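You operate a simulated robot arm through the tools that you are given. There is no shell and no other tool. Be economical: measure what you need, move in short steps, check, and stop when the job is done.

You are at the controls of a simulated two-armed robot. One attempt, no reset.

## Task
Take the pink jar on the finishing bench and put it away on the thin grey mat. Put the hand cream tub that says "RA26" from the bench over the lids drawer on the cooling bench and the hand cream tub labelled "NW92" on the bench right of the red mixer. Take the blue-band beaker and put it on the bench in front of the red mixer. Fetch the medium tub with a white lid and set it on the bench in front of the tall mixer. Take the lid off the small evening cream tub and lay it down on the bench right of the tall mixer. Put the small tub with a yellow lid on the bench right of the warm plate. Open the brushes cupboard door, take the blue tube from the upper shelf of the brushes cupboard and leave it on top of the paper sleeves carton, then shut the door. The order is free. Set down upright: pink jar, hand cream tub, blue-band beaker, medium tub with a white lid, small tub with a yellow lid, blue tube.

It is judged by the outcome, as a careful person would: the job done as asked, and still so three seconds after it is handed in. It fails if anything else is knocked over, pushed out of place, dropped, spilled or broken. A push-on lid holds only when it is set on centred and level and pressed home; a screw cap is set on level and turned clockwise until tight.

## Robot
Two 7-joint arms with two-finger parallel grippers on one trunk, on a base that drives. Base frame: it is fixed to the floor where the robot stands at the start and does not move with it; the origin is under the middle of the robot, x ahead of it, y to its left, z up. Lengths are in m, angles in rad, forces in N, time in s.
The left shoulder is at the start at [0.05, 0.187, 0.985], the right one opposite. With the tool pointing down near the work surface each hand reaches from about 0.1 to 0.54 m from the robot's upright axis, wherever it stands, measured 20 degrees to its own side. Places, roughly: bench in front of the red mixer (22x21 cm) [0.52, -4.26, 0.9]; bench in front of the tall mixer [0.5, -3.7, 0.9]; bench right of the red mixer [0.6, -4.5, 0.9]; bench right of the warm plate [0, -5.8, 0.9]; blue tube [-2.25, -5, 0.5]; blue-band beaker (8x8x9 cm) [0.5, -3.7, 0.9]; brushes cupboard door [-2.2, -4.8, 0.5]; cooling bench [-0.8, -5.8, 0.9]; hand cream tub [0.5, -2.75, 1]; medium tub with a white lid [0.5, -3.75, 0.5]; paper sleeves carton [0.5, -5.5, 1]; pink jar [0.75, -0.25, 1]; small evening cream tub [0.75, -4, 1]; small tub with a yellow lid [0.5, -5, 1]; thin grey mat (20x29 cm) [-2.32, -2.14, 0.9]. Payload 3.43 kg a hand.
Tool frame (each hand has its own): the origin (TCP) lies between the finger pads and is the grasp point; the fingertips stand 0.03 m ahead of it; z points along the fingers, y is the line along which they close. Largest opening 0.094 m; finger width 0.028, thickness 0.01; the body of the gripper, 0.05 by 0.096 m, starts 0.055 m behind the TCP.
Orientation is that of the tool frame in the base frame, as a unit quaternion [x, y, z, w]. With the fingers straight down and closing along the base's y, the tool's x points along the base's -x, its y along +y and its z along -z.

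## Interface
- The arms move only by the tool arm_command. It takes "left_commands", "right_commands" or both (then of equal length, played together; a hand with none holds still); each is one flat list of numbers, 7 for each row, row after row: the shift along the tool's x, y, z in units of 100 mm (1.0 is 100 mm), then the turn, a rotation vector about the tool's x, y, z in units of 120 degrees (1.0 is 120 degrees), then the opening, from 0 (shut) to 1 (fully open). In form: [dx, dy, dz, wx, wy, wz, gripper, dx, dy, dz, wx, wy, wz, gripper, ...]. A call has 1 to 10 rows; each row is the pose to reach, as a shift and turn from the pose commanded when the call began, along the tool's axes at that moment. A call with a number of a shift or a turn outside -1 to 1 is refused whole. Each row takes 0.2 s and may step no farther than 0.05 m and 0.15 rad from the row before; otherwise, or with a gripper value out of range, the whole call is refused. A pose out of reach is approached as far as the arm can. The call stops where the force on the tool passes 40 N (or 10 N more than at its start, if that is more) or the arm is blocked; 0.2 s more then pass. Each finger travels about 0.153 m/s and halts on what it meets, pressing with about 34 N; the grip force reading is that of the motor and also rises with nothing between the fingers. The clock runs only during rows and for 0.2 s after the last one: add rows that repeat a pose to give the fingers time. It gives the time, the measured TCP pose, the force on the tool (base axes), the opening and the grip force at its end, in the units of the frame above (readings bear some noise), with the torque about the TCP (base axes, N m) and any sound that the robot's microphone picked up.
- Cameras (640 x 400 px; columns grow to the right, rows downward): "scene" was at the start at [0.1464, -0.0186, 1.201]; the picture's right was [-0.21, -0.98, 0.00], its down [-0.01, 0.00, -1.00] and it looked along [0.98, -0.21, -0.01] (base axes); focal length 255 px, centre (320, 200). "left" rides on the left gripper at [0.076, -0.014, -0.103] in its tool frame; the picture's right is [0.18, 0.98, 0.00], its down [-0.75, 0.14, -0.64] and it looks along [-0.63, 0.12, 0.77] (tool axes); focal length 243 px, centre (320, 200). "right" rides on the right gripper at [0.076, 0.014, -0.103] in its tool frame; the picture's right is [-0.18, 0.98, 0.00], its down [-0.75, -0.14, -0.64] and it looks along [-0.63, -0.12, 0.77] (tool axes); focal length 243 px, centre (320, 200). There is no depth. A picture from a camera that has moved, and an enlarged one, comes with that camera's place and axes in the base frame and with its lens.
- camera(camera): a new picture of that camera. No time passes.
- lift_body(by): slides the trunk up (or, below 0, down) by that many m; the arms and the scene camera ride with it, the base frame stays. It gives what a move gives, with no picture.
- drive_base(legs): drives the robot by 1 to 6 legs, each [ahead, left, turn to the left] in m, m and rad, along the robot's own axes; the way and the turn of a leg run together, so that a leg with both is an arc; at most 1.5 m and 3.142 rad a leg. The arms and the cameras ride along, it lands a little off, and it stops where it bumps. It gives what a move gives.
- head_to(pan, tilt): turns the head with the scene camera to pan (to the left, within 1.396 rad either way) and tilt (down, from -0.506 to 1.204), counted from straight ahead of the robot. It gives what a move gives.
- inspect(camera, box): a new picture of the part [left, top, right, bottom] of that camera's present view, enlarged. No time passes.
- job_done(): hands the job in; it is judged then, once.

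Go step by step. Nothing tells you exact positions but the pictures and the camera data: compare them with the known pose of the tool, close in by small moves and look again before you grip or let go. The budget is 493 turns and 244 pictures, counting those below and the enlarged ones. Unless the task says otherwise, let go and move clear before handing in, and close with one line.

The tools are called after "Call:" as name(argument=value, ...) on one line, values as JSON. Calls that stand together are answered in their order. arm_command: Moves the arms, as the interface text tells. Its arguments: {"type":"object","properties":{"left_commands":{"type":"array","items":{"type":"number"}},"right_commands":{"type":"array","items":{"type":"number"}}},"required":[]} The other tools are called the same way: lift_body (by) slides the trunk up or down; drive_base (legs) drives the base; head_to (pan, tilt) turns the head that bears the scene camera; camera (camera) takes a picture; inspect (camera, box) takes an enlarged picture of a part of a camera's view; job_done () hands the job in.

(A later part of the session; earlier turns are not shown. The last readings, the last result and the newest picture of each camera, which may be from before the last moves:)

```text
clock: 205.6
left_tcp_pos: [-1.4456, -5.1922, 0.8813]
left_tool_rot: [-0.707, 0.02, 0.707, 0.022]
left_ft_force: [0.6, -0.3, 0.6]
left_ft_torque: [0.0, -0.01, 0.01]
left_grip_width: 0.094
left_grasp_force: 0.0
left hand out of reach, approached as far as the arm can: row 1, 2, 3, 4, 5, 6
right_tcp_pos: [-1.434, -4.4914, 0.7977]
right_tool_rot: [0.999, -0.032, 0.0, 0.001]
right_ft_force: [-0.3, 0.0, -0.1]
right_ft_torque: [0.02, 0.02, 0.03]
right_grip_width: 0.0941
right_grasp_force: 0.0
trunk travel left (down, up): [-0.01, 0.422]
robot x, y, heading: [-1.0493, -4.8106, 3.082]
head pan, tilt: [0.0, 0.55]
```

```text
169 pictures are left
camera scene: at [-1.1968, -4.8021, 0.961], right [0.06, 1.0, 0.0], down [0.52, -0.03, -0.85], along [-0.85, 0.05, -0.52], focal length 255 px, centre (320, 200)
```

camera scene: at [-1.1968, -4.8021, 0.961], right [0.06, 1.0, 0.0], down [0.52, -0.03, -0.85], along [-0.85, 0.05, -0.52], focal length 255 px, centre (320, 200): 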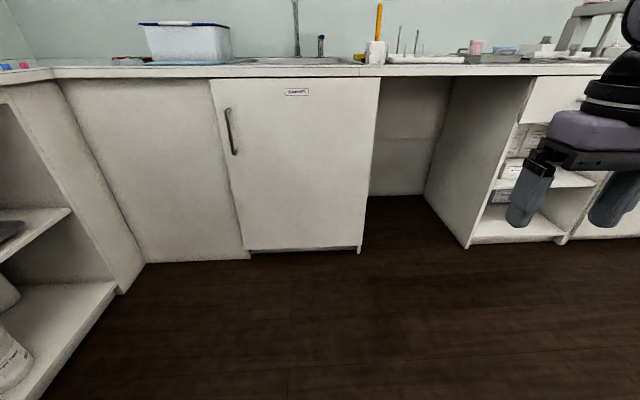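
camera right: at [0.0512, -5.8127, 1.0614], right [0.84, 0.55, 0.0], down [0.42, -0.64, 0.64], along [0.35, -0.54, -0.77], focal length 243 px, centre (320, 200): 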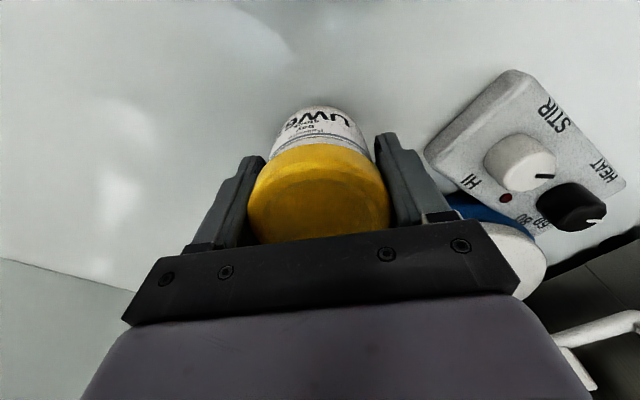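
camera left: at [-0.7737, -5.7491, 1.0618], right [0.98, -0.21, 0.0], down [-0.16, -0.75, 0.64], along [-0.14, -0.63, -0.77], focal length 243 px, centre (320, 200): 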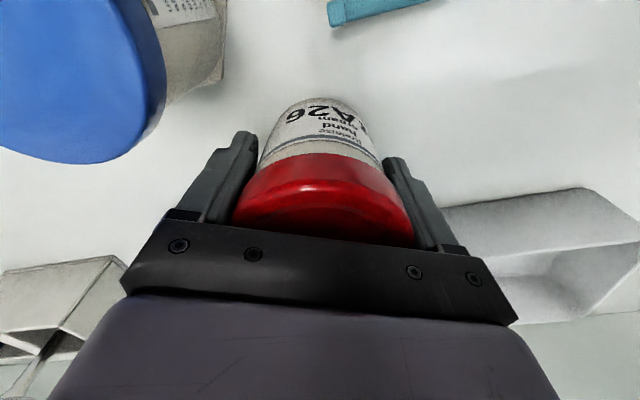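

Call:
arm_command(left_commands=[0.3, 0, 0.3, 0, 0, 0, 1, 0.6, 0, 0.6, 0, 0, 0, 1, 0.9, 0, 0.9, 0, 0, 0, 1, 1, 0, 1, 0, 0, 0, 1])

Call:
arm_command(left_commands=[0.4, 0, 0, 0, 0, 0, 1, 0.8, 0, 0, 0, 0, 0, 1, 0.92, 0, 0, 0, 0, 0, 1, 0.92, 0, 0, 0, 0, 0, 1])

Call:
drive_base(legs=[[0.35, -0.1, 0.06]])

Call:
camera(camera="scene")

Call:
camera(camera="left")

```text
clock: 206.6
left_tcp_pos: [-1.5368, -5.1883, 0.7865]
left_tool_rot: [0.708, -0.023, -0.706, -0.021]
left_ft_force: [0.1, -0.1, 3.6]
left_ft_torque: [0.01, -0.25, 0.04]
left_grip_width: 0.0938
left_grasp_force: 0.1
left hand out of reach, approached as far as the arm can: row 4
right_tcp_pos: [-1.4338, -4.4919, 0.7987]
right_tool_rot: [1.0, -0.031, 0.0, 0.001]
right_ft_force: [0.7, -0.1, -0.1]
right_ft_torque: [0.04, 0.0, -0.02]
right_grip_width: 0.0938
right_grasp_force: 0.1
trunk travel left (down, up): [-0.01, 0.422]
robot x, y, heading: [-1.0514, -4.814, 3.079]
head pan, tilt: [0.0, 0.55]
```

```text
clock: 207.6
left_tcp_pos: [-1.5096, -5.2131, 0.716]
left_tool_rot: [0.708, -0.02, -0.706, -0.021]
left_ft_force: [0.3, 0.3, 1.1]
left_ft_torque: [0.0, -0.03, 0.03]
left_grip_width: 0.094
left_grasp_force: 0.0
left hand out of reach, approached as far as the arm can: row 1, 2, 3, 4
right_tcp_pos: [-1.4334, -4.4912, 0.7993]
right_tool_rot: [1.0, -0.031, 0.0, 0.001]
right_ft_force: [0.4, 0.7, -0.4]
right_ft_torque: [-0.01, 0.02, -0.03]
right_grip_width: 0.0941
right_grasp_force: 0.0
trunk travel left (down, up): [-0.01, 0.422]
robot x, y, heading: [-1.0521, -4.8086, 3.075]
head pan, tilt: [0.0, 0.55]
```

```text
clock: 209.9
left_tcp_pos: [-1.831, -5.1312, 0.7158]
left_tool_rot: [0.707, 0.0, -0.707, 0.0]
left_ft_force: [1.0, 0.0, 0.0]
left_ft_torque: [0.01, 0.06, 0.0]
left_grip_width: 0.0939
left_grasp_force: 0.1
right_tcp_pos: [-1.8005, -4.4046, 0.7973]
right_tool_rot: [1.0, -0.001, 0.0, 0.0]
right_ft_force: [-0.2, 0.0, -0.6]
right_ft_torque: [0.02, -0.02, 0.0]
right_grip_width: 0.0941
right_grasp_force: 0.0
trunk travel left (down, up): [-0.01, 0.422]
robot x, y, heading: [-1.3946, -4.699, 3.143]
head pan, tilt: [0.0, 0.55]
```

```text
168 pictures are left
camera scene: at [-1.544, -4.7005, 0.961], right [0.0, 1.0, 0.0], down [0.52, 0.0, -0.85], along [-0.85, 0.0, -0.52], focal length 255 px, centre (320, 200)
```

scene: 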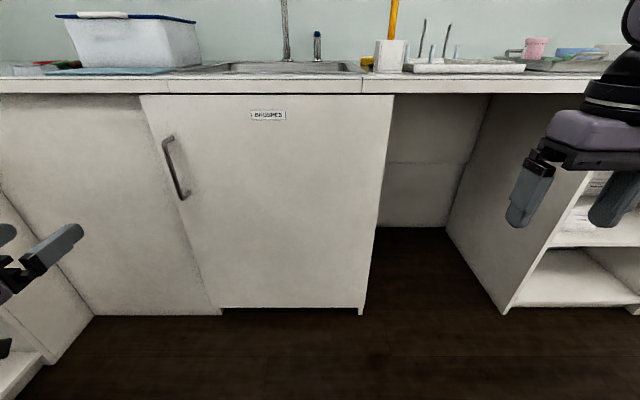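

```text
167 pictures are left
camera left: at [-1.7286, -5.1159, 0.6386], right [0.0, -0.98, -0.18], down [0.64, -0.14, 0.75], along [-0.77, -0.12, 0.63], focal length 243 px, centre (320, 200)
```

left: 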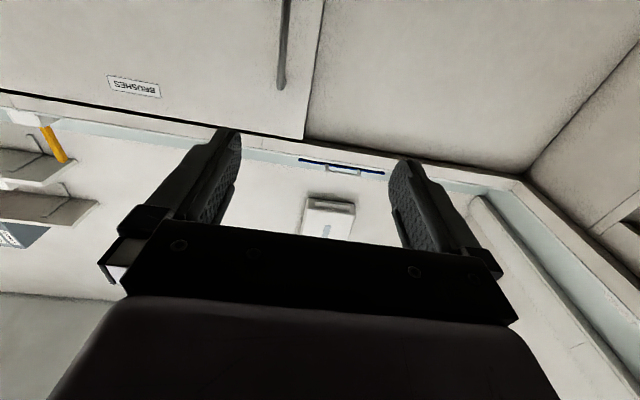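

Call:
arm_command(right_commands=[0.4, 0, 0, 0, 0, 0, 1, 0.8, 0, 0, 0, 0, 0, 1, 1, 0, 0, 0, 0, 0, 1, 1, 0, 0, 0, 0, 0, 0.5])

Call:
drive_base(legs=[[0.24, -0.057, 0]])

Call:
camera(camera="scene")

Call:
camera(camera="left")

```text
clock: 210.9
left_tcp_pos: [-1.8311, -5.1307, 0.7176]
left_tool_rot: [0.708, 0.0, -0.707, -0.001]
left_ft_force: [0.0, 0.1, -0.3]
left_ft_torque: [-0.01, 0.0, 0.0]
left_grip_width: 0.0938
left_grasp_force: 0.0
right_tcp_pos: [-1.6994, -4.4039, 0.7986]
right_tool_rot: [1.0, -0.002, 0.0, 0.0]
right_ft_force: [-0.6, 0.3, -0.5]
right_ft_torque: [-0.01, 0.04, 0.0]
right_grip_width: 0.0471
right_grasp_force: 0.1
trunk travel left (down, up): [-0.01, 0.422]
robot x, y, heading: [-1.3955, -4.7007, 3.142]
head pan, tilt: [0.0, 0.55]
```

```text
clock: 212.8
left_tcp_pos: [-2.0718, -5.0734, 0.7156]
left_tool_rot: [0.707, 0.002, -0.707, 0.001]
left_ft_force: [-0.5, 0.2, -0.9]
left_ft_torque: [0.02, -0.01, 0.01]
left_grip_width: 0.094
left_grasp_force: 0.1
right_tcp_pos: [-1.9399, -4.3476, 0.7987]
right_tool_rot: [1.0, 0.0, 0.0, 0.0]
right_ft_force: [0.0, -1.3, 0.7]
right_ft_torque: [-0.01, 0.04, -0.04]
right_grip_width: 0.0471
right_grasp_force: 0.0
trunk travel left (down, up): [-0.01, 0.422]
robot x, y, heading: [-1.6356, -4.6464, 3.143]
head pan, tilt: [0.0, 0.55]
```

```text
166 pictures are left
camera scene: at [-1.7846, -4.6439, 0.961], right [0.0, 1.0, 0.0], down [0.52, 0.0, -0.85], along [-0.85, 0.0, -0.52], focal length 255 px, centre (320, 200)
```

scene: 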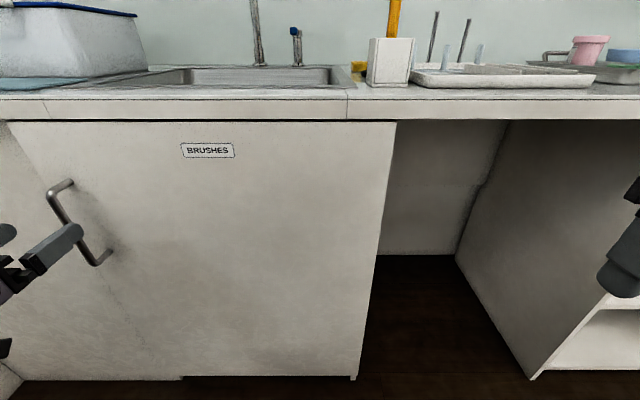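

```text
165 pictures are left
camera left: at [-1.9688, -5.0595, 0.6386], right [0.0, -0.98, -0.18], down [0.64, -0.14, 0.75], along [-0.77, -0.12, 0.63], focal length 243 px, centre (320, 200)
```

left: 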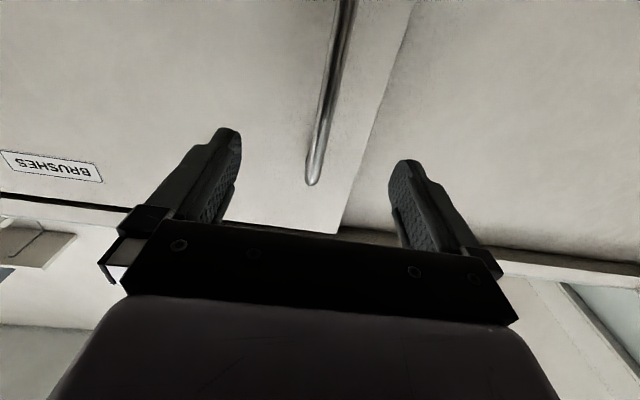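

Call:
arm_command(left_commands=[0.1, 0, 0.2, 0, 0, 0, 1, 0.2, 0, 0.4, 0, 0, 0, 1, 0.2, 0, 0.58, 0, 0, 0, 1, 0.2, 0, 0.58, 0, 0, 0, 0, 0.2, 0, 0.58, 0, 0, 0, 0, 0.2, 0, 0.58, 0, 0, 0, 0, 0.2, 0, 0.58, 0, 0, 0, 0])

Call:
camera(camera="left")

```text
clock: 214.4
left_tcp_pos: [-2.0906, -5.095, 0.7205]
left_tool_rot: [0.707, 0.0, -0.707, -0.001]
left_ft_force: [-0.8, 0.6, 0.8]
left_ft_torque: [-0.01, -0.01, -0.04]
left_grip_width: 0.0
left_grasp_force: 33.5
left hand out of reach, approached as far as the arm can: row 1, 2, 3, 4, 5, 6, 7
right_tcp_pos: [-1.9406, -4.3478, 0.7987]
right_tool_rot: [1.0, -0.001, 0.0, 0.001]
right_ft_force: [0.2, -0.1, -0.1]
right_ft_torque: [0.01, 0.0, -0.02]
right_grip_width: 0.0468
right_grasp_force: 0.0
trunk travel left (down, up): [-0.01, 0.422]
robot x, y, heading: [-1.6387, -4.6448, 3.138]
head pan, tilt: [0.0, 0.55]
```

```text
164 pictures are left
camera left: at [-1.9874, -5.0805, 0.6429], right [0.0, -0.98, -0.18], down [0.64, -0.14, 0.75], along [-0.77, -0.12, 0.63], focal length 243 px, centre (320, 200)
```

left: 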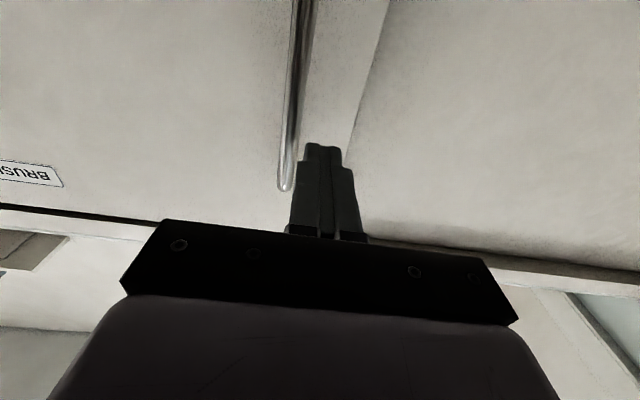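

Call:
arm_command(left_commands=[0, 0, -0.2, 0, 0, 0, 1, 0, 0, -0.2, 0, 0, 0, 1, 0, -0.22, -0.2, 0, 0, 0, 1, -0.1, -0.22, 0, 0, 0, 0, 1, -0.1, -0.22, 0.2, 0, 0, 0, 1, -0.1, -0.22, 0.4, 0, 0, 0, 1])

Call:
camera(camera="left")

```text
clock: 215.8
left_tcp_pos: [-2.1034, -5.0891, 0.7456]
left_tool_rot: [0.707, 0.0, -0.707, -0.001]
left_ft_force: [0.1, -0.6, -0.3]
left_ft_torque: [-0.03, 0.01, 0.01]
left_grip_width: 0.0938
left_grasp_force: 0.1
left hand out of reach, approached as far as the arm can: row 4, 5, 6
right_tcp_pos: [-1.9401, -4.3474, 0.7972]
right_tool_rot: [1.0, -0.001, 0.001, 0.001]
right_ft_force: [0.4, -0.5, 0.0]
right_ft_torque: [0.0, -0.03, 0.02]
right_grip_width: 0.0471
right_grasp_force: 0.1
trunk travel left (down, up): [-0.01, 0.422]
robot x, y, heading: [-1.6363, -4.6458, 3.143]
head pan, tilt: [0.0, 0.55]
```

```text
163 pictures are left
camera left: at [-1.9997, -5.0755, 0.6676], right [0.0, -0.98, -0.18], down [0.64, -0.14, 0.76], along [-0.77, -0.12, 0.63], focal length 243 px, centre (320, 200)
```

left: 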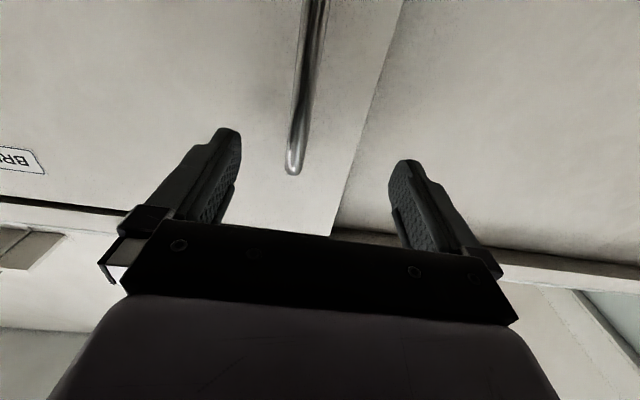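

Call:
drive_base(legs=[[0.032, -0.015, 0]])

Call:
camera(camera="left")

```text
clock: 216.6
left_tcp_pos: [-2.1344, -5.0756, 0.7454]
left_tool_rot: [0.708, 0.0, -0.706, 0.0]
left_ft_force: [-0.6, 0.2, 0.0]
left_ft_torque: [-0.01, 0.02, -0.01]
left_grip_width: 0.0941
left_grasp_force: 0.0
right_tcp_pos: [-1.972, -4.3322, 0.7977]
right_tool_rot: [1.0, -0.001, 0.0, 0.001]
right_ft_force: [-0.5, 0.0, 0.1]
right_ft_torque: [0.01, 0.0, -0.02]
right_grip_width: 0.0466
right_grasp_force: 0.1
trunk travel left (down, up): [-0.01, 0.422]
robot x, y, heading: [-1.6672, -4.631, -3.143]
head pan, tilt: [0.0, 0.55]
```

```text
162 pictures are left
camera left: at [-2.0311, -5.0604, 0.6675], right [0.0, -0.98, -0.18], down [0.64, -0.14, 0.75], along [-0.77, -0.12, 0.63], focal length 243 px, centre (320, 200)
```

left: 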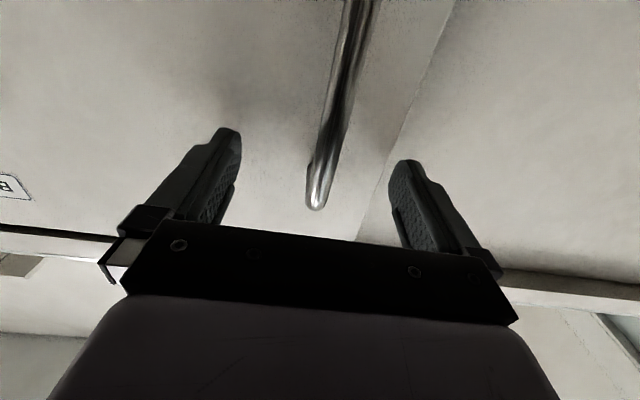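

Call:
arm_command(left_commands=[0, 0, 0, 0, 0, 0, 0, 0, 0, 0, 0, 0, 0, 0, 0, 0, 0, 0, 0, 0, 0, 0, 0, 0, 0, 0, 0, 0])

Call:
camera(camera="left")

```text
clock: 217.6
left_tcp_pos: [-2.1342, -5.075, 0.7451]
left_tool_rot: [0.708, 0.0, -0.706, -0.001]
left_ft_force: [1.0, 2.6, -1.3]
left_ft_torque: [-0.02, 0.13, -0.01]
left_grip_width: 0.0163
left_grasp_force: 45.0
right_tcp_pos: [-1.9719, -4.3321, 0.7977]
right_tool_rot: [1.0, 0.0, 0.0, 0.001]
right_ft_force: [-0.3, -0.7, 0.3]
right_ft_torque: [-0.01, 0.0, 0.01]
right_grip_width: 0.0471
right_grasp_force: 0.1
trunk travel left (down, up): [-0.01, 0.422]
robot x, y, heading: [-1.6639, -4.6277, -3.142]
head pan, tilt: [0.0, 0.55]
```

```text
161 pictures are left
camera left: at [-2.0311, -5.0601, 0.6674], right [0.0, -0.98, -0.18], down [0.64, -0.14, 0.76], along [-0.77, -0.12, 0.63], focal length 243 px, centre (320, 200)
```

left: 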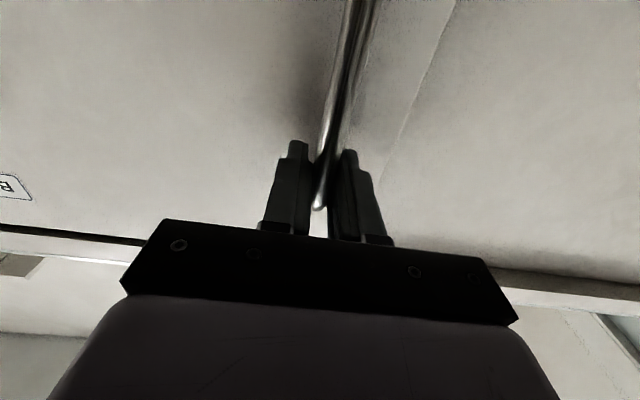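

Call:
drive_base(legs=[[-0.019, -0.102, 0.2]])

Call:
camera(camera="scene")

```text
clock: 219.2
left_tcp_pos: [-2.0279, -5.056, 0.7448]
left_tool_rot: [0.704, 0.072, -0.703, 0.071]
left_ft_force: [5.5, -19.0, 4.5]
left_ft_torque: [0.03, -0.96, 0.07]
left_grip_width: 0.0162
left_grasp_force: 45.2
right_tcp_pos: [-2.0162, -4.2943, 0.7988]
right_tool_rot: [0.995, 0.098, 0.0, 0.0]
right_ft_force: [0.2, -0.3, -0.2]
right_ft_torque: [0.04, -0.02, -0.02]
right_grip_width: 0.047
right_grasp_force: 0.1
trunk travel left (down, up): [-0.01, 0.422]
robot x, y, heading: [-1.6594, -4.5286, -2.943]
head pan, tilt: [0.0, 0.55]
```

```text
160 pictures are left
camera scene: at [-1.804, -4.5543, 0.9611], right [-0.2, 0.98, 0.0], down [0.51, 0.1, -0.85], along [-0.84, -0.17, -0.52], focal length 255 px, centre (320, 200)
```

scene: 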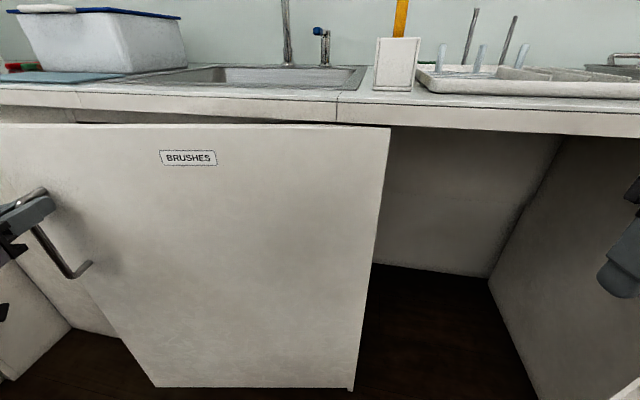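

Call:
arm_command(right_commands=[0.2, 0.33, 0, 0, 0, 0, 0.5, 0.4, 0.66, 0, 0, 0, 0, 0.5, 0.5, 1, 0, 0, 0, 0, 0.5, 0.5, 1, 0, 0, 0, 0, 0.5])

Call:
arm_command(right_commands=[0, 0.33, 0, 0, 0, 0, 0.5, 0, 0.66, 0, 0, 0, 0, 0.5, 0, 0.8, 0, 0, 0, 0, 0.5, 0, 0.8, 0, 0, 0, 0, 0.5])

Call:
drive_base(legs=[[-0.019, -0.102, 0.2]])

```text
clock: 220.2
left_tcp_pos: [-2.0288, -5.0559, 0.7448]
left_tool_rot: [0.705, 0.072, -0.702, 0.072]
left_ft_force: [1.8, -4.1, 0.7]
left_ft_torque: [-0.06, -0.02, -0.01]
left_grip_width: 0.0162
left_grasp_force: 44.7
right_tcp_pos: [-1.9474, -4.3833, 0.7976]
right_tool_rot: [0.995, 0.098, -0.001, 0.001]
right_ft_force: [-0.1, 0.3, -0.1]
right_ft_torque: [0.0, 0.03, 0.0]
right_grip_width: 0.047
right_grasp_force: 0.1
trunk travel left (down, up): [-0.01, 0.422]
robot x, y, heading: [-1.6599, -4.5252, -2.942]
head pan, tilt: [0.0, 0.55]
```

```text
clock: 221.2
left_tcp_pos: [-2.0284, -5.0561, 0.7455]
left_tool_rot: [0.705, 0.073, -0.702, 0.072]
left_ft_force: [1.9, -4.9, 0.3]
left_ft_torque: [-0.07, -0.11, -0.01]
left_grip_width: 0.0163
left_grasp_force: 45.2
right_tcp_pos: [-1.9308, -4.4624, 0.7977]
right_tool_rot: [0.995, 0.097, 0.0, 0.0]
right_ft_force: [-0.2, 0.1, -0.7]
right_ft_torque: [-0.04, 0.02, 0.03]
right_grip_width: 0.0467
right_grasp_force: 0.0
trunk travel left (down, up): [-0.01, 0.422]
robot x, y, heading: [-1.662, -4.5217, -2.946]
head pan, tilt: [0.0, 0.55]
```

```text
clock: 222.7
left_tcp_pos: [-1.9284, -5.0167, 0.7447]
left_tool_rot: [0.693, 0.142, -0.692, 0.142]
left_ft_force: [10.2, -20.3, 5.2]
left_ft_torque: [-0.06, -0.25, 0.02]
left_grip_width: 0.0161
left_grasp_force: 45.1
right_tcp_pos: [-1.9477, -4.4154, 0.7983]
right_tool_rot: [0.981, 0.195, 0.0, 0.0]
right_ft_force: [-0.5, 0.1, -0.3]
right_ft_torque: [0.02, 0.01, -0.02]
right_grip_width: 0.047
right_grasp_force: 0.0
trunk travel left (down, up): [-0.01, 0.422]
robot x, y, heading: [-1.6692, -4.4257, -2.748]
head pan, tilt: [0.0, 0.55]
```

Call:
drive_base(legs=[[-0.018, -0.102, 0.2], [-0.018, -0.102, 0.2]])

Call:
camera(camera="scene")

```text
clock: 225.4
left_tcp_pos: [-1.7604, -4.8858, 0.7444]
left_tool_rot: [0.651, 0.279, -0.649, 0.278]
left_ft_force: [18.4, -17.0, 6.5]
left_ft_torque: [-0.2, -0.17, 0.0]
left_grip_width: 0.016
left_grasp_force: 44.9
right_tcp_pos: [-2.0126, -4.336, 0.7964]
right_tool_rot: [0.923, 0.385, 0.0, -0.001]
right_ft_force: [-0.4, 0.2, -0.9]
right_ft_torque: [0.01, 0.01, 0.01]
right_grip_width: 0.0472
right_grasp_force: 0.0
trunk travel left (down, up): [-0.01, 0.422]
robot x, y, heading: [-1.7541, -4.2327, -2.353]
head pan, tilt: [0.0, 0.55]
```

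```text
159 pictures are left
camera scene: at [-1.8567, -4.3416, 0.9611], right [-0.71, 0.7, 0.0], down [0.37, 0.37, -0.85], along [-0.6, -0.61, -0.52], focal length 255 px, centre (320, 200)
```

scene: 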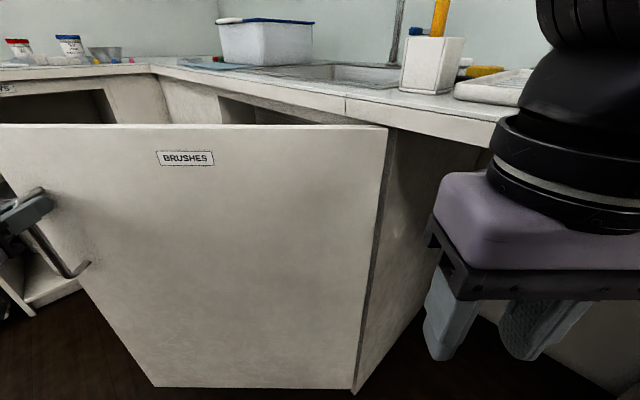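

Call:
drive_base(legs=[[-0.018, -0.102, 0.2]])

Call:
camera(camera="scene")

```text
clock: 226.8
left_tcp_pos: [-1.7084, -4.8172, 0.7456]
left_tool_rot: [-0.629, -0.321, 0.632, -0.32]
left_ft_force: [2.4, -2.8, 3.0]
left_ft_torque: [-0.04, -0.23, 0.23]
left_grip_width: 0.0163
left_grasp_force: 44.9
right_tcp_pos: [-2.0301, -4.3126, 0.8054]
right_tool_rot: [0.889, 0.458, -0.022, -0.006]
right_ft_force: [0.8, -0.1, 0.3]
right_ft_torque: [0.0, 0.0, -0.01]
right_grip_width: 0.0468
right_grasp_force: 0.1
trunk travel left (down, up): [-0.01, 0.422]
robot x, y, heading: [-1.7978, -4.1745, -2.202]
head pan, tilt: [0.0, 0.55]
stopped in leg 1: the robot was blocked; the commanded pose is now the measured one
```

```text
158 pictures are left
camera scene: at [-1.8768, -4.2953, 0.9636], right [-0.81, 0.59, 0.01], down [0.3, 0.42, -0.86], along [-0.51, -0.69, -0.52], focal length 255 px, centre (320, 200)
```

scene: 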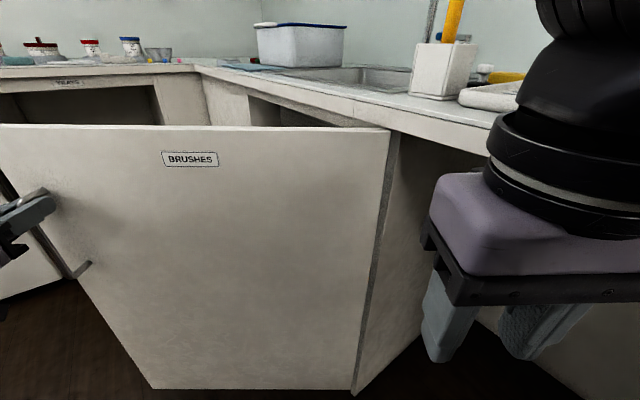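

Call:
arm_command(left_commands=[0, 0, 0, 0, 0, 0, 0.5, 0, 0, 0, 0, 0, 0, 1, 0, 0, 0, 0, 0, 0, 1, 0, 0, -0.3, 0, 0, 0, 1, 0, 0, -0.6, 0, 0, 0, 1, 0, 0, -1, 0, 0, 0, 1])

Call:
camera(camera="left")

```text
clock: 228.2
left_tcp_pos: [-1.6481, -4.7352, 0.7422]
left_tool_rot: [-0.628, -0.322, 0.633, -0.318]
left_ft_force: [0.2, 0.2, -0.5]
left_ft_torque: [-0.01, 0.03, 0.02]
left_grip_width: 0.0941
left_grasp_force: 0.1
right_tcp_pos: [-2.0289, -4.3125, 0.8043]
right_tool_rot: [0.888, 0.459, -0.024, -0.007]
right_ft_force: [0.6, -0.7, -0.4]
right_ft_torque: [0.0, 0.0, 0.02]
right_grip_width: 0.047
right_grasp_force: 0.0
trunk travel left (down, up): [-0.01, 0.422]
robot x, y, heading: [-1.7983, -4.1779, -2.205]
head pan, tilt: [0.0, 0.55]
```

```text
157 pictures are left
camera left: at [-1.5992, -4.6434, 0.6645], right [0.79, -0.58, -0.19], down [0.5, 0.43, 0.75], along [-0.35, -0.69, 0.63], focal length 243 px, centre (320, 200)
```

left: 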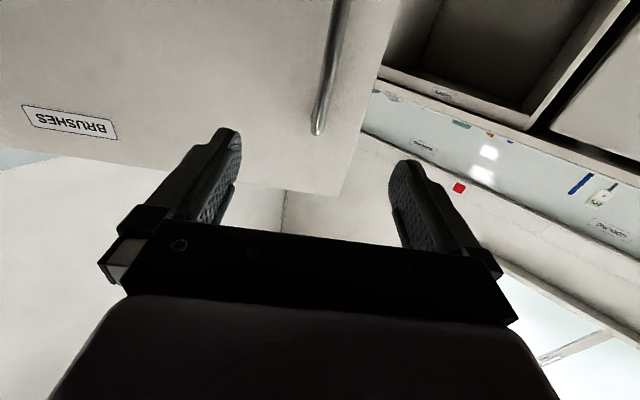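

Call:
drive_base(legs=[[-0.4, 0.36, 0], [0, 0, -0.94], [-0.3, 0, 0], [0, 0.95, 0]])

Call:
camera(camera="scene")

```text
clock: 244.4
left_tcp_pos: [-1.3271, -5.4842, 0.7447]
left_tool_rot: [0.708, 0.002, -0.706, 0.006]
left_ft_force: [-0.4, -0.3, -0.4]
left_ft_torque: [0.0, 0.0, 0.0]
left_grip_width: 0.0942
left_grasp_force: 0.1
right_tcp_pos: [-1.2185, -4.9244, 0.8004]
right_tool_rot: [1.0, 0.009, -0.01, -0.006]
right_ft_force: [0.2, 0.7, -0.3]
right_ft_torque: [0.01, -0.03, -0.02]
right_grip_width: 0.047
right_grasp_force: 0.2
trunk travel left (down, up): [-0.01, 0.422]
robot x, y, heading: [-0.9647, -5.0346, -3.132]
head pan, tilt: [0.0, 0.55]
```

```text
156 pictures are left
camera scene: at [-1.1137, -5.0358, 0.961], right [-0.01, 1.0, 0.0], down [0.52, 0.0, -0.85], along [-0.85, -0.01, -0.52], focal length 255 px, centre (320, 200)
```

scene: 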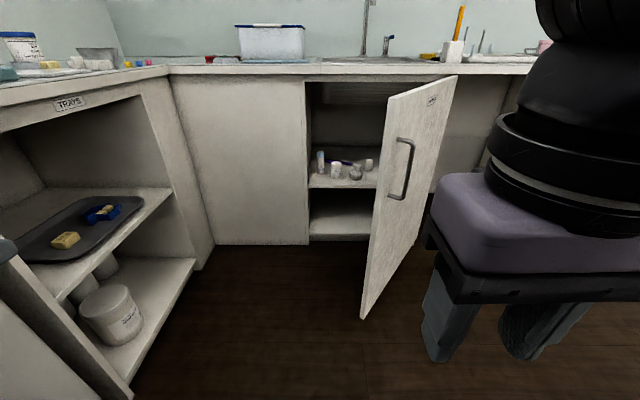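

Call:
inspect(camera="scene", box=[295, 70, 425, 250])

```text
2.22 times, centred on (360, 160) of scene
camera zoom: at [-1.1137, -5.0358, 0.961], right [-0.01, 1.0, 0.0], down [0.52, 0.0, -0.85], along [-0.85, -0.01, -0.52], focal length 566 px, centre (231, 289)
```

zoom: 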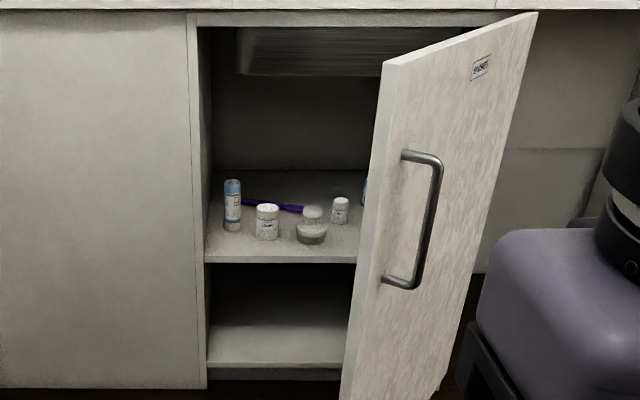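

Call:
arm_command(right_commands=[-0.2, -0.15, 0, 0, -0.07, 0, 0.5, -0.4, -0.3, 0, 0, -0.14, 0, 0.5, -0.6, -0.45, 0, 0, -0.21, 0, 0.5, -0.8, -0.6, 0, 0, -0.28, 0, 0.5, -1, -0.75, 0, 0, -0.35, 0, 0.5, -1, -0.9, 0, 0, -0.4, 0, 0.5, -1, -0.9, 0, 0, -0.4, 0, 0.5])

Call:
camera(camera="scene")

```text
clock: 246.0
left_tcp_pos: [-1.3274, -5.4848, 0.7456]
left_tool_rot: [0.709, 0.001, -0.705, 0.006]
left_ft_force: [0.3, -0.4, -0.4]
left_ft_torque: [-0.01, 0.01, 0.02]
left_grip_width: 0.094
left_grasp_force: 0.0
right_tcp_pos: [-1.3259, -4.8382, 0.8076]
right_tool_rot: [0.909, 0.012, -0.416, -0.002]
right_ft_force: [0.0, -0.3, -0.6]
right_ft_torque: [0.02, 0.01, 0.03]
right_grip_width: 0.0473
right_grasp_force: 0.1
right hand out of reach, approached as far as the arm can: row 6, 7
trunk travel left (down, up): [-0.01, 0.422]
robot x, y, heading: [-0.9641, -5.0329, -3.133]
head pan, tilt: [0.0, 0.55]
```

```text
154 pictures are left
camera scene: at [-1.1137, -5.0358, 0.961], right [-0.01, 1.0, 0.0], down [0.52, 0.0, -0.85], along [-0.85, -0.01, -0.52], focal length 255 px, centre (320, 200)
```

scene: 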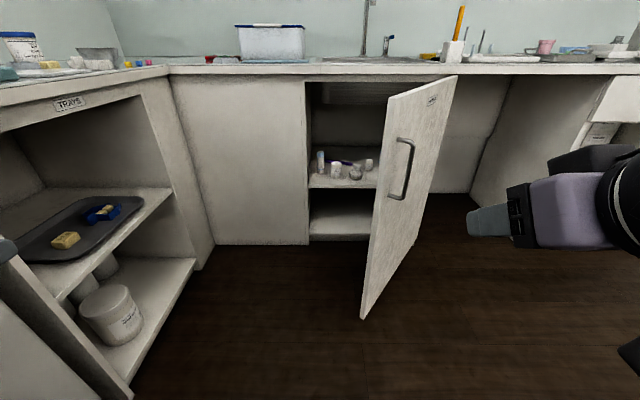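

Call:
arm_command(right_commands=[0, -0.1, 0.4, 0, 0, 0, 0.3, -0.08, -0.2, 0.85, 0, 0, 0, 0.3, -0.08, -0.2, 0.85, 0, 0, 0, 0.3])

Call:
arm_command(right_commands=[0, -0.15, 0.4, 0, 0, 0, 0.3, -0.08, -0.3, 0.85, 0, 0, 0, 0.3, -0.08, -0.3, 0.85, 0, 0, 0, 0.3])

```text
clock: 246.8
left_tcp_pos: [-1.3265, -5.4838, 0.7458]
left_tool_rot: [0.709, 0.0, -0.705, 0.006]
left_ft_force: [-0.4, 0.0, 0.2]
left_ft_torque: [0.01, 0.0, -0.02]
left_grip_width: 0.0941
left_grasp_force: 0.1
right_tcp_pos: [-1.3957, -4.8203, 0.7566]
right_tool_rot: [0.909, 0.011, -0.416, -0.002]
right_ft_force: [0.6, -0.4, -0.5]
right_ft_torque: [0.03, 0.01, -0.01]
right_grip_width: 0.0281
right_grasp_force: 0.0
trunk travel left (down, up): [-0.01, 0.422]
robot x, y, heading: [-0.9625, -5.0357, -3.131]
head pan, tilt: [0.0, 0.55]
```

```text
clock: 247.6
left_tcp_pos: [-1.3277, -5.4851, 0.7466]
left_tool_rot: [0.709, 0.0, -0.705, 0.006]
left_ft_force: [0.5, 0.7, 0.1]
left_ft_torque: [-0.02, -0.03, 0.02]
left_grip_width: 0.0943
left_grasp_force: 0.1
right_tcp_pos: [-1.4665, -4.7929, 0.7068]
right_tool_rot: [0.91, 0.012, -0.415, -0.002]
right_ft_force: [0.4, -0.5, -0.3]
right_ft_torque: [0.05, -0.01, -0.04]
right_grip_width: 0.0282
right_grasp_force: 0.1
trunk travel left (down, up): [-0.01, 0.422]
robot x, y, heading: [-0.9668, -5.0295, -3.133]
head pan, tilt: [0.0, 0.55]
```

Call:
drive_base(legs=[[0.36, 0.17, 0]])

Call:
camera(camera="scene")

```text
clock: 248.6
left_tcp_pos: [-1.3625, -5.5094, 0.7444]
left_tool_rot: [0.709, 0.014, -0.705, 0.015]
left_ft_force: [0.3, 0.4, 0.3]
left_ft_torque: [-0.03, 0.0, -0.01]
left_grip_width: 0.0938
left_grasp_force: 0.0
right_tcp_pos: [-1.5068, -4.8127, 0.7051]
right_tool_rot: [0.91, 0.013, -0.415, 0.001]
right_ft_force: [-0.3, -0.3, 0.5]
right_ft_torque: [0.0, 0.0, 0.02]
right_grip_width: 0.0284
right_grasp_force: 0.1
trunk travel left (down, up): [-0.01, 0.422]
robot x, y, heading: [-1.0061, -5.0547, -3.126]
head pan, tilt: [0.0, 0.55]
stopped in leg 1: the robot was blocked; the commanded pose is now the measured one
```

```text
153 pictures are left
camera scene: at [-1.1551, -5.0526, 0.9611], right [-0.01, 1.0, 0.0], down [0.52, 0.0, -0.85], along [-0.85, -0.01, -0.52], focal length 255 px, centre (320, 200)
```

scene: 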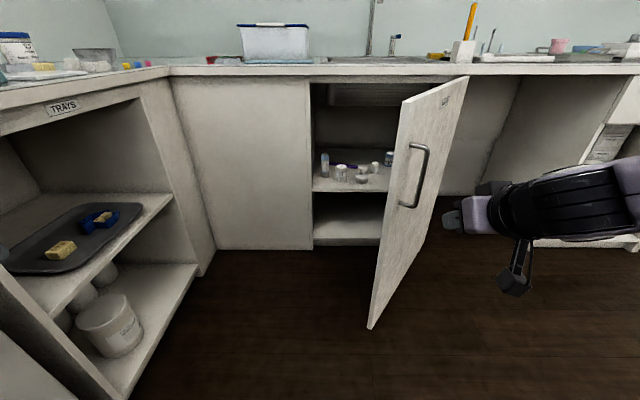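

Call:
drive_base(legs=[[-0.1, -0.25, 0]])

Call:
arm_command(left_commands=[-0.2, -0.2, 0, 0, 0.07, 0, 0.3, -0.4, -0.4, 0, 0, 0.14, 0, 0.3, -0.6, -0.6, 0, 0, 0.21, 0, 0.3, -0.8, -0.8, 0, 0, 0.28, 0, 0.3, -1, -1, 0, 0, 0.35, 0, 0.3, -1, -1, 0, 0, 0.42, 0, 0.3, -1, -1, 0, 0, 0.49, 0, 0.3, -1, -1, 0, 0, 0.56, 0, 0.3, -1, -1, 0, 0, 0.63, 0, 0.3, -1, -1, 0, 0, 0.7, 0, 0.3])

Call:
arm_command(left_commands=[0, -0.4, 0, 0, 0.04, 0, 0.3, 0, -0.8, -0.4, 0, 0.04, 0, 0.3, 0, -1, -0.8, 0, 0.04, 0, 0.3, 0, -1, -1, 0, 0.04, 0, 0.3])

Call:
camera(camera="scene")

```text
clock: 251.4
left_tcp_pos: [-1.2678, -5.2632, 0.744]
left_tool_rot: [0.709, 0.014, -0.705, 0.012]
left_ft_force: [0.2, -0.6, 0.5]
left_ft_torque: [0.03, -0.01, -0.01]
left_grip_width: 0.094
left_grasp_force: 0.1
right_tcp_pos: [-1.4125, -4.5649, 0.7068]
right_tool_rot: [0.91, 0.014, -0.415, -0.002]
right_ft_force: [-0.6, 0.0, 0.2]
right_ft_torque: [0.04, -0.02, 0.03]
right_grip_width: 0.028
right_grasp_force: 0.0
trunk travel left (down, up): [-0.01, 0.422]
robot x, y, heading: [-0.9118, -4.8048, -3.129]
head pan, tilt: [0.0, 0.55]
```

```text
clock: 253.6
left_tcp_pos: [-1.272, -5.1627, 0.845]
left_tool_rot: [0.999, 0.02, -0.049, 0.0]
left_ft_force: [0.4, 0.4, 1.0]
left_ft_torque: [0.02, -0.02, 0.01]
left_grip_width: 0.0281
left_grasp_force: 0.0
left hand out of reach, approached as far as the arm can: row 2
right_tcp_pos: [-1.4129, -4.5651, 0.7071]
right_tool_rot: [0.91, 0.012, -0.415, -0.003]
right_ft_force: [0.3, -0.6, 0.4]
right_ft_torque: [0.0, 0.0, 0.02]
right_grip_width: 0.0284
right_grasp_force: 0.0
trunk travel left (down, up): [-0.01, 0.422]
robot x, y, heading: [-0.9086, -4.8064, -3.132]
head pan, tilt: [0.0, 0.55]
```

```text
refused: row 2 steps farther than a row can; nothing moved
```

```text
152 pictures are left
camera scene: at [-1.0597, -4.8068, 0.9609], right [-0.01, 1.0, 0.0], down [0.52, 0.01, -0.85], along [-0.85, -0.01, -0.52], focal length 255 px, centre (320, 200)
```

scene: 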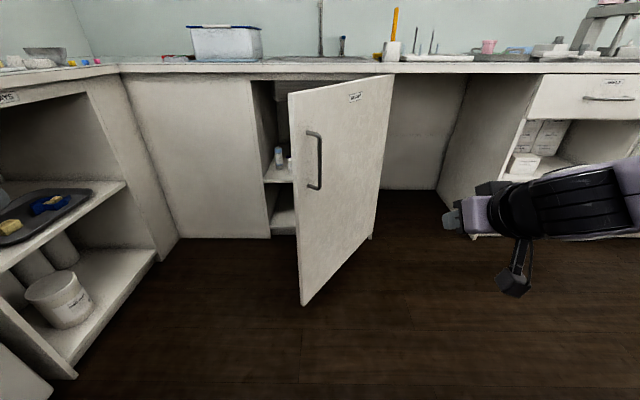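

Call:
arm_command(left_commands=[0, -0.3, -0.3, 0, 0.04, 0, 0.3, 0, -0.6, -0.6, 0, 0.04, 0, 0.3, 0, -0.9, -0.9, 0, 0.04, 0, 0.3, 0, -1, -1, 0, 0.04, 0, 0.3])

Call:
arm_command(left_commands=[0.2, 0, -0.35, 0, 0, 0, 0.3, 0.4, 0, -0.7, 0, 0, 0, 0.3, 0.6, 0, -1, 0, 0, 0, 0.3, 0.6, 0, -1, 0, 0, 0, 0.3])

Call:
head_to(pan=0.9, tilt=0.6)

Call:
camera(camera="scene")

```text
clock: 254.6
left_tcp_pos: [-1.2643, -5.0632, 0.9415]
left_tool_rot: [1.0, 0.018, -0.008, -0.002]
left_ft_force: [0.4, -0.4, 0.3]
left_ft_torque: [0.0, 0.0, 0.03]
left_grip_width: 0.0283
left_grasp_force: 0.1
right_tcp_pos: [-1.4143, -4.565, 0.7061]
right_tool_rot: [0.909, 0.013, -0.416, -0.002]
right_ft_force: [-0.4, 0.2, 0.3]
right_ft_torque: [0.02, -0.05, 0.02]
right_grip_width: 0.0284
right_grasp_force: 0.0
trunk travel left (down, up): [-0.01, 0.422]
robot x, y, heading: [-0.9113, -4.8067, -3.133]
head pan, tilt: [0.0, 0.55]
```

```text
clock: 255.6
left_tcp_pos: [-1.2236, -5.0481, 1.0048]
left_tool_rot: [1.0, 0.019, -0.009, 0.0]
left_ft_force: [-0.8, 0.4, -0.3]
left_ft_torque: [0.0, 0.02, 0.03]
left_grip_width: 0.0281
left_grasp_force: 0.1
left hand out of reach, approached as far as the arm can: row 2, 3, 4
right_tcp_pos: [-1.4121, -4.5644, 0.708]
right_tool_rot: [0.909, 0.013, -0.416, -0.002]
right_ft_force: [-0.6, -0.3, 0.0]
right_ft_torque: [0.0, -0.01, -0.01]
right_grip_width: 0.0282
right_grasp_force: 0.1
trunk travel left (down, up): [-0.01, 0.422]
robot x, y, heading: [-0.9094, -4.8054, -3.129]
head pan, tilt: [0.0, 0.55]
```

```text
clock: 256.8
left_tcp_pos: [-1.2246, -5.0478, 1.0047]
left_tool_rot: [1.0, 0.019, -0.009, -0.002]
left_ft_force: [0.3, 0.1, 0.2]
left_ft_torque: [-0.03, 0.0, 0.0]
left_grip_width: 0.0281
left_grasp_force: 0.1
right_tcp_pos: [-1.4127, -4.5642, 0.7077]
right_tool_rot: [0.909, 0.013, -0.416, -0.002]
right_ft_force: [0.4, 0.0, 0.0]
right_ft_torque: [0.02, -0.01, -0.03]
right_grip_width: 0.0282
right_grasp_force: 0.1
trunk travel left (down, up): [-0.01, 0.422]
robot x, y, heading: [-0.9125, -4.8061, -3.13]
head pan, tilt: [0.901, 0.6]
```

```text
151 pictures are left
camera scene: at [-1.024, -4.8755, 0.9564], right [-0.79, 0.61, 0.0], down [0.35, 0.45, -0.83], along [-0.51, -0.65, -0.56], focal length 255 px, centre (320, 200)
```

scene: 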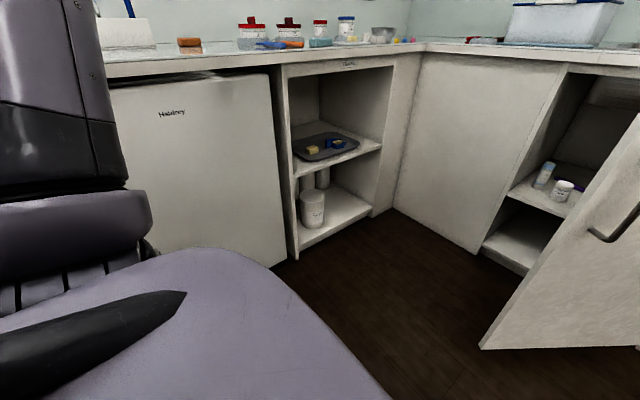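

Call:
arm_command(right_commands=[0, 0.4, 0, 0, 0, 0, 0.3, 0, 0.8, 0, 0, 0, 0, 0.3, 0, 1, 0, 0, 0, 0, 0.3, 0, 1, 0, 0, 0, 0, 0.3])

Call:
arm_command(right_commands=[0, 0.4, 0, 0, 0, 0, 0.3, 0, 0.4, 0, 0, 0, 0, 0.3])

Call:
head_to(pan=0, tilt=0.55)

Call:
drive_base(legs=[[0, 0.25, 0], [0.3, 0, 0]])

Call:
camera(camera="scene")

```text
clock: 257.8
left_tcp_pos: [-1.2246, -5.0471, 1.0057]
left_tool_rot: [1.0, 0.019, -0.009, -0.001]
left_ft_force: [-0.8, 0.4, 0.8]
left_ft_torque: [-0.02, 0.01, -0.01]
left_grip_width: 0.0282
left_grasp_force: 0.0
right_tcp_pos: [-1.4088, -4.6663, 0.7061]
right_tool_rot: [0.91, 0.012, -0.415, -0.002]
right_ft_force: [-1.0, -0.3, 0.4]
right_ft_torque: [0.03, -0.03, -0.01]
right_grip_width: 0.0282
right_grasp_force: 0.1
trunk travel left (down, up): [-0.01, 0.422]
robot x, y, heading: [-0.9093, -4.8066, -3.131]
head pan, tilt: [0.901, 0.6]
```

```text
clock: 258.4
left_tcp_pos: [-1.2238, -5.0485, 1.0058]
left_tool_rot: [1.0, 0.019, -0.009, -0.001]
left_ft_force: [-0.7, 0.1, 0.3]
left_ft_torque: [0.03, -0.02, 0.0]
left_grip_width: 0.0281
left_grasp_force: 0.0
right_tcp_pos: [-1.4074, -4.6888, 0.7088]
right_tool_rot: [0.909, 0.013, -0.416, -0.001]
right_ft_force: [0.4, -0.1, 0.1]
right_ft_torque: [-0.01, 0.01, 0.05]
right_grip_width: 0.0279
right_grasp_force: 0.1
right hand out of reach, approached as far as the arm can: row 1, 2
trunk travel left (down, up): [-0.01, 0.422]
robot x, y, heading: [-0.9128, -4.8035, -3.129]
head pan, tilt: [0.901, 0.6]
```

```text
clock: 259.6
left_tcp_pos: [-1.2243, -5.0474, 1.0053]
left_tool_rot: [1.0, 0.019, -0.009, -0.001]
left_ft_force: [0.0, 0.7, 0.2]
left_ft_torque: [0.02, -0.01, 0.0]
left_grip_width: 0.0284
left_grasp_force: 0.0
right_tcp_pos: [-1.4062, -4.6899, 0.7097]
right_tool_rot: [0.91, 0.014, -0.415, -0.001]
right_ft_force: [0.0, -0.1, 0.2]
right_ft_torque: [-0.01, 0.02, 0.0]
right_grip_width: 0.0278
right_grasp_force: 0.1
trunk travel left (down, up): [-0.01, 0.422]
robot x, y, heading: [-0.9098, -4.8085, -3.13]
head pan, tilt: [0.0, 0.55]
```

```text
clock: 264.1
left_tcp_pos: [-1.5215, -5.3015, 1.0063]
left_tool_rot: [1.0, 0.021, -0.009, -0.001]
left_ft_force: [0.3, -0.3, 0.8]
left_ft_torque: [0.01, -0.01, 0.0]
left_grip_width: 0.0279
left_grasp_force: 0.0
right_tcp_pos: [-1.7053, -4.944, 0.7098]
right_tool_rot: [0.91, 0.015, -0.415, 0.0]
right_ft_force: [0.3, 0.3, 0.5]
right_ft_torque: [-0.01, 0.0, 0.01]
right_grip_width: 0.0281
right_grasp_force: 0.1
trunk travel left (down, up): [-0.01, 0.422]
robot x, y, heading: [-1.2116, -5.0566, -3.129]
head pan, tilt: [0.0, 0.55]
```

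```text
150 pictures are left
camera scene: at [-1.3579, -5.0601, 0.961], right [-0.02, 1.0, 0.0], down [0.52, 0.01, -0.85], along [-0.85, -0.01, -0.52], focal length 255 px, centre (320, 200)
```

scene: 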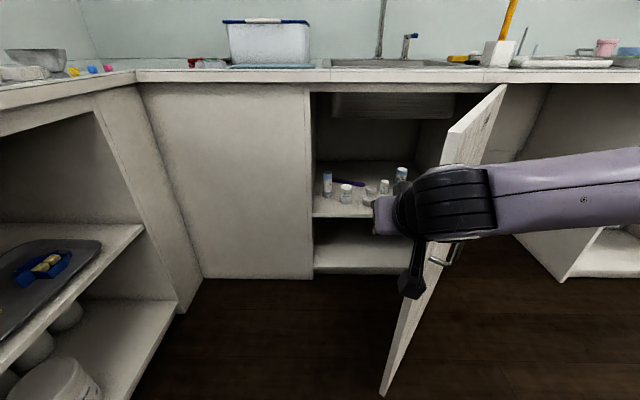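

Call:
drive_base(legs=[[-0.15, 0, 0]])

Call:
lift_body(by=0.2)

Call:
arm_command(right_commands=[0, 0, 0, 0, 0.07, 0, 0, 0, 0, 0, 0, 0.14, 0, 0, 0, 0, 0, 0, 0.21, 0, 0, 0, 0, 0, 0, 0.28, 0, 0, 0, 0, 0, 0, 0.35, 0, 0, 0, 0, 0, 0, 0.408, 0, 0, 0, 0, 0, 0, 0.408, 0, 0])

Call:
camera(camera="scene")

```text
clock: 265.4
left_tcp_pos: [-1.3713, -5.2983, 1.0055]
left_tool_rot: [1.0, 0.021, -0.008, -0.001]
left_ft_force: [-0.1, 0.3, -0.2]
left_ft_torque: [0.02, -0.02, 0.05]
left_grip_width: 0.0283
left_grasp_force: 0.1
right_tcp_pos: [-1.5552, -4.941, 0.71]
right_tool_rot: [0.909, 0.015, -0.416, 0.0]
right_ft_force: [0.1, 0.4, 0.7]
right_ft_torque: [0.0, -0.02, 0.0]
right_grip_width: 0.0285
right_grasp_force: 0.0
trunk travel left (down, up): [-0.01, 0.422]
robot x, y, heading: [-1.0619, -5.0566, -3.124]
head pan, tilt: [0.0, 0.55]
```

```text
clock: 267.6
left_tcp_pos: [-1.3724, -5.2994, 1.2043]
left_tool_rot: [1.0, 0.02, -0.009, 0.0]
left_ft_force: [0.1, -0.7, 0.5]
left_ft_torque: [0.04, -0.03, 0.01]
left_grip_width: 0.028
left_grasp_force: 0.0
right_tcp_pos: [-1.5556, -4.9406, 0.9098]
right_tool_rot: [0.909, 0.016, -0.416, 0.0]
right_ft_force: [-0.3, 0.1, 0.1]
right_ft_torque: [0.02, -0.01, -0.01]
right_grip_width: 0.0283
right_grasp_force: 0.1
trunk travel left (down, up): [-0.21, 0.222]
robot x, y, heading: [-1.0578, -5.0565, -3.125]
head pan, tilt: [0.0, 0.55]
```

```text
clock: 269.2
left_tcp_pos: [-1.3722, -5.2971, 1.2046]
left_tool_rot: [1.0, 0.021, -0.009, -0.001]
left_ft_force: [-0.2, -0.2, 0.0]
left_ft_torque: [-0.03, 0.0, 0.0]
left_grip_width: 0.0282
left_grasp_force: 0.1
right_tcp_pos: [-1.5226, -4.8955, 0.9089]
right_tool_rot: [1.0, 0.013, 0.0, -0.006]
right_ft_force: [0.2, -0.4, -1.2]
right_ft_torque: [-0.02, -0.02, -0.01]
right_grip_width: 0.0
right_grasp_force: 33.2
right hand out of reach, approached as far as the arm can: row 2, 3, 4, 5, 6, 7
trunk travel left (down, up): [-0.21, 0.222]
robot x, y, heading: [-1.059, -5.0587, -3.127]
head pan, tilt: [0.0, 0.55]
```

```text
149 pictures are left
camera scene: at [-1.208, -5.0576, 1.161], right [-0.02, 1.0, 0.0], down [0.52, 0.01, -0.85], along [-0.85, -0.01, -0.52], focal length 255 px, centre (320, 200)
```

scene: 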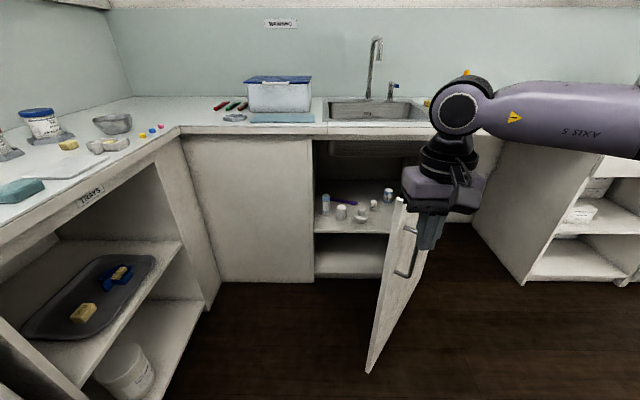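

Call:
lift_body(by=0.06)

Call:
drive_base(legs=[[0.28, 0.05, 0]])

Call:
camera(camera="scene")

```text
clock: 270.2
left_tcp_pos: [-1.3715, -5.2982, 1.2645]
left_tool_rot: [1.0, 0.021, -0.008, -0.001]
left_ft_force: [-0.3, -0.1, -0.1]
left_ft_torque: [0.0, -0.04, -0.02]
left_grip_width: 0.0284
left_grasp_force: 0.0
right_tcp_pos: [-1.5226, -4.8955, 0.9692]
right_tool_rot: [1.0, 0.014, 0.0, -0.006]
right_ft_force: [0.0, 0.4, 0.9]
right_ft_torque: [-0.01, 0.0, 0.03]
right_grip_width: 0.0001
right_grasp_force: 32.8
trunk travel left (down, up): [-0.27, 0.162]
robot x, y, heading: [-1.0635, -5.0572, -3.128]
head pan, tilt: [0.0, 0.55]
```

```text
clock: 272.2
left_tcp_pos: [-1.648, -5.3523, 1.2645]
left_tool_rot: [1.0, 0.019, -0.009, -0.001]
left_ft_force: [0.9, 0.1, 0.2]
left_ft_torque: [0.0, -0.01, 0.0]
left_grip_width: 0.0282
left_grasp_force: 0.1
right_tcp_pos: [-1.7997, -4.948, 0.9696]
right_tool_rot: [1.0, 0.012, 0.0, -0.006]
right_ft_force: [0.1, 0.3, -1.0]
right_ft_torque: [-0.01, 0.02, -0.01]
right_grip_width: 0.0
right_grasp_force: 32.7
trunk travel left (down, up): [-0.27, 0.162]
robot x, y, heading: [-1.3363, -5.109, -3.129]
head pan, tilt: [0.0, 0.55]
```

```text
148 pictures are left
camera scene: at [-1.4843, -5.1114, 1.2209], right [-0.01, 1.0, 0.0], down [0.52, 0.01, -0.85], along [-0.85, -0.01, -0.52], focal length 255 px, centre (320, 200)
```

scene: 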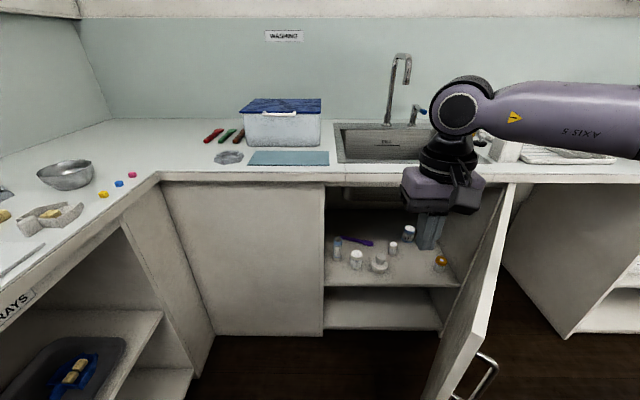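

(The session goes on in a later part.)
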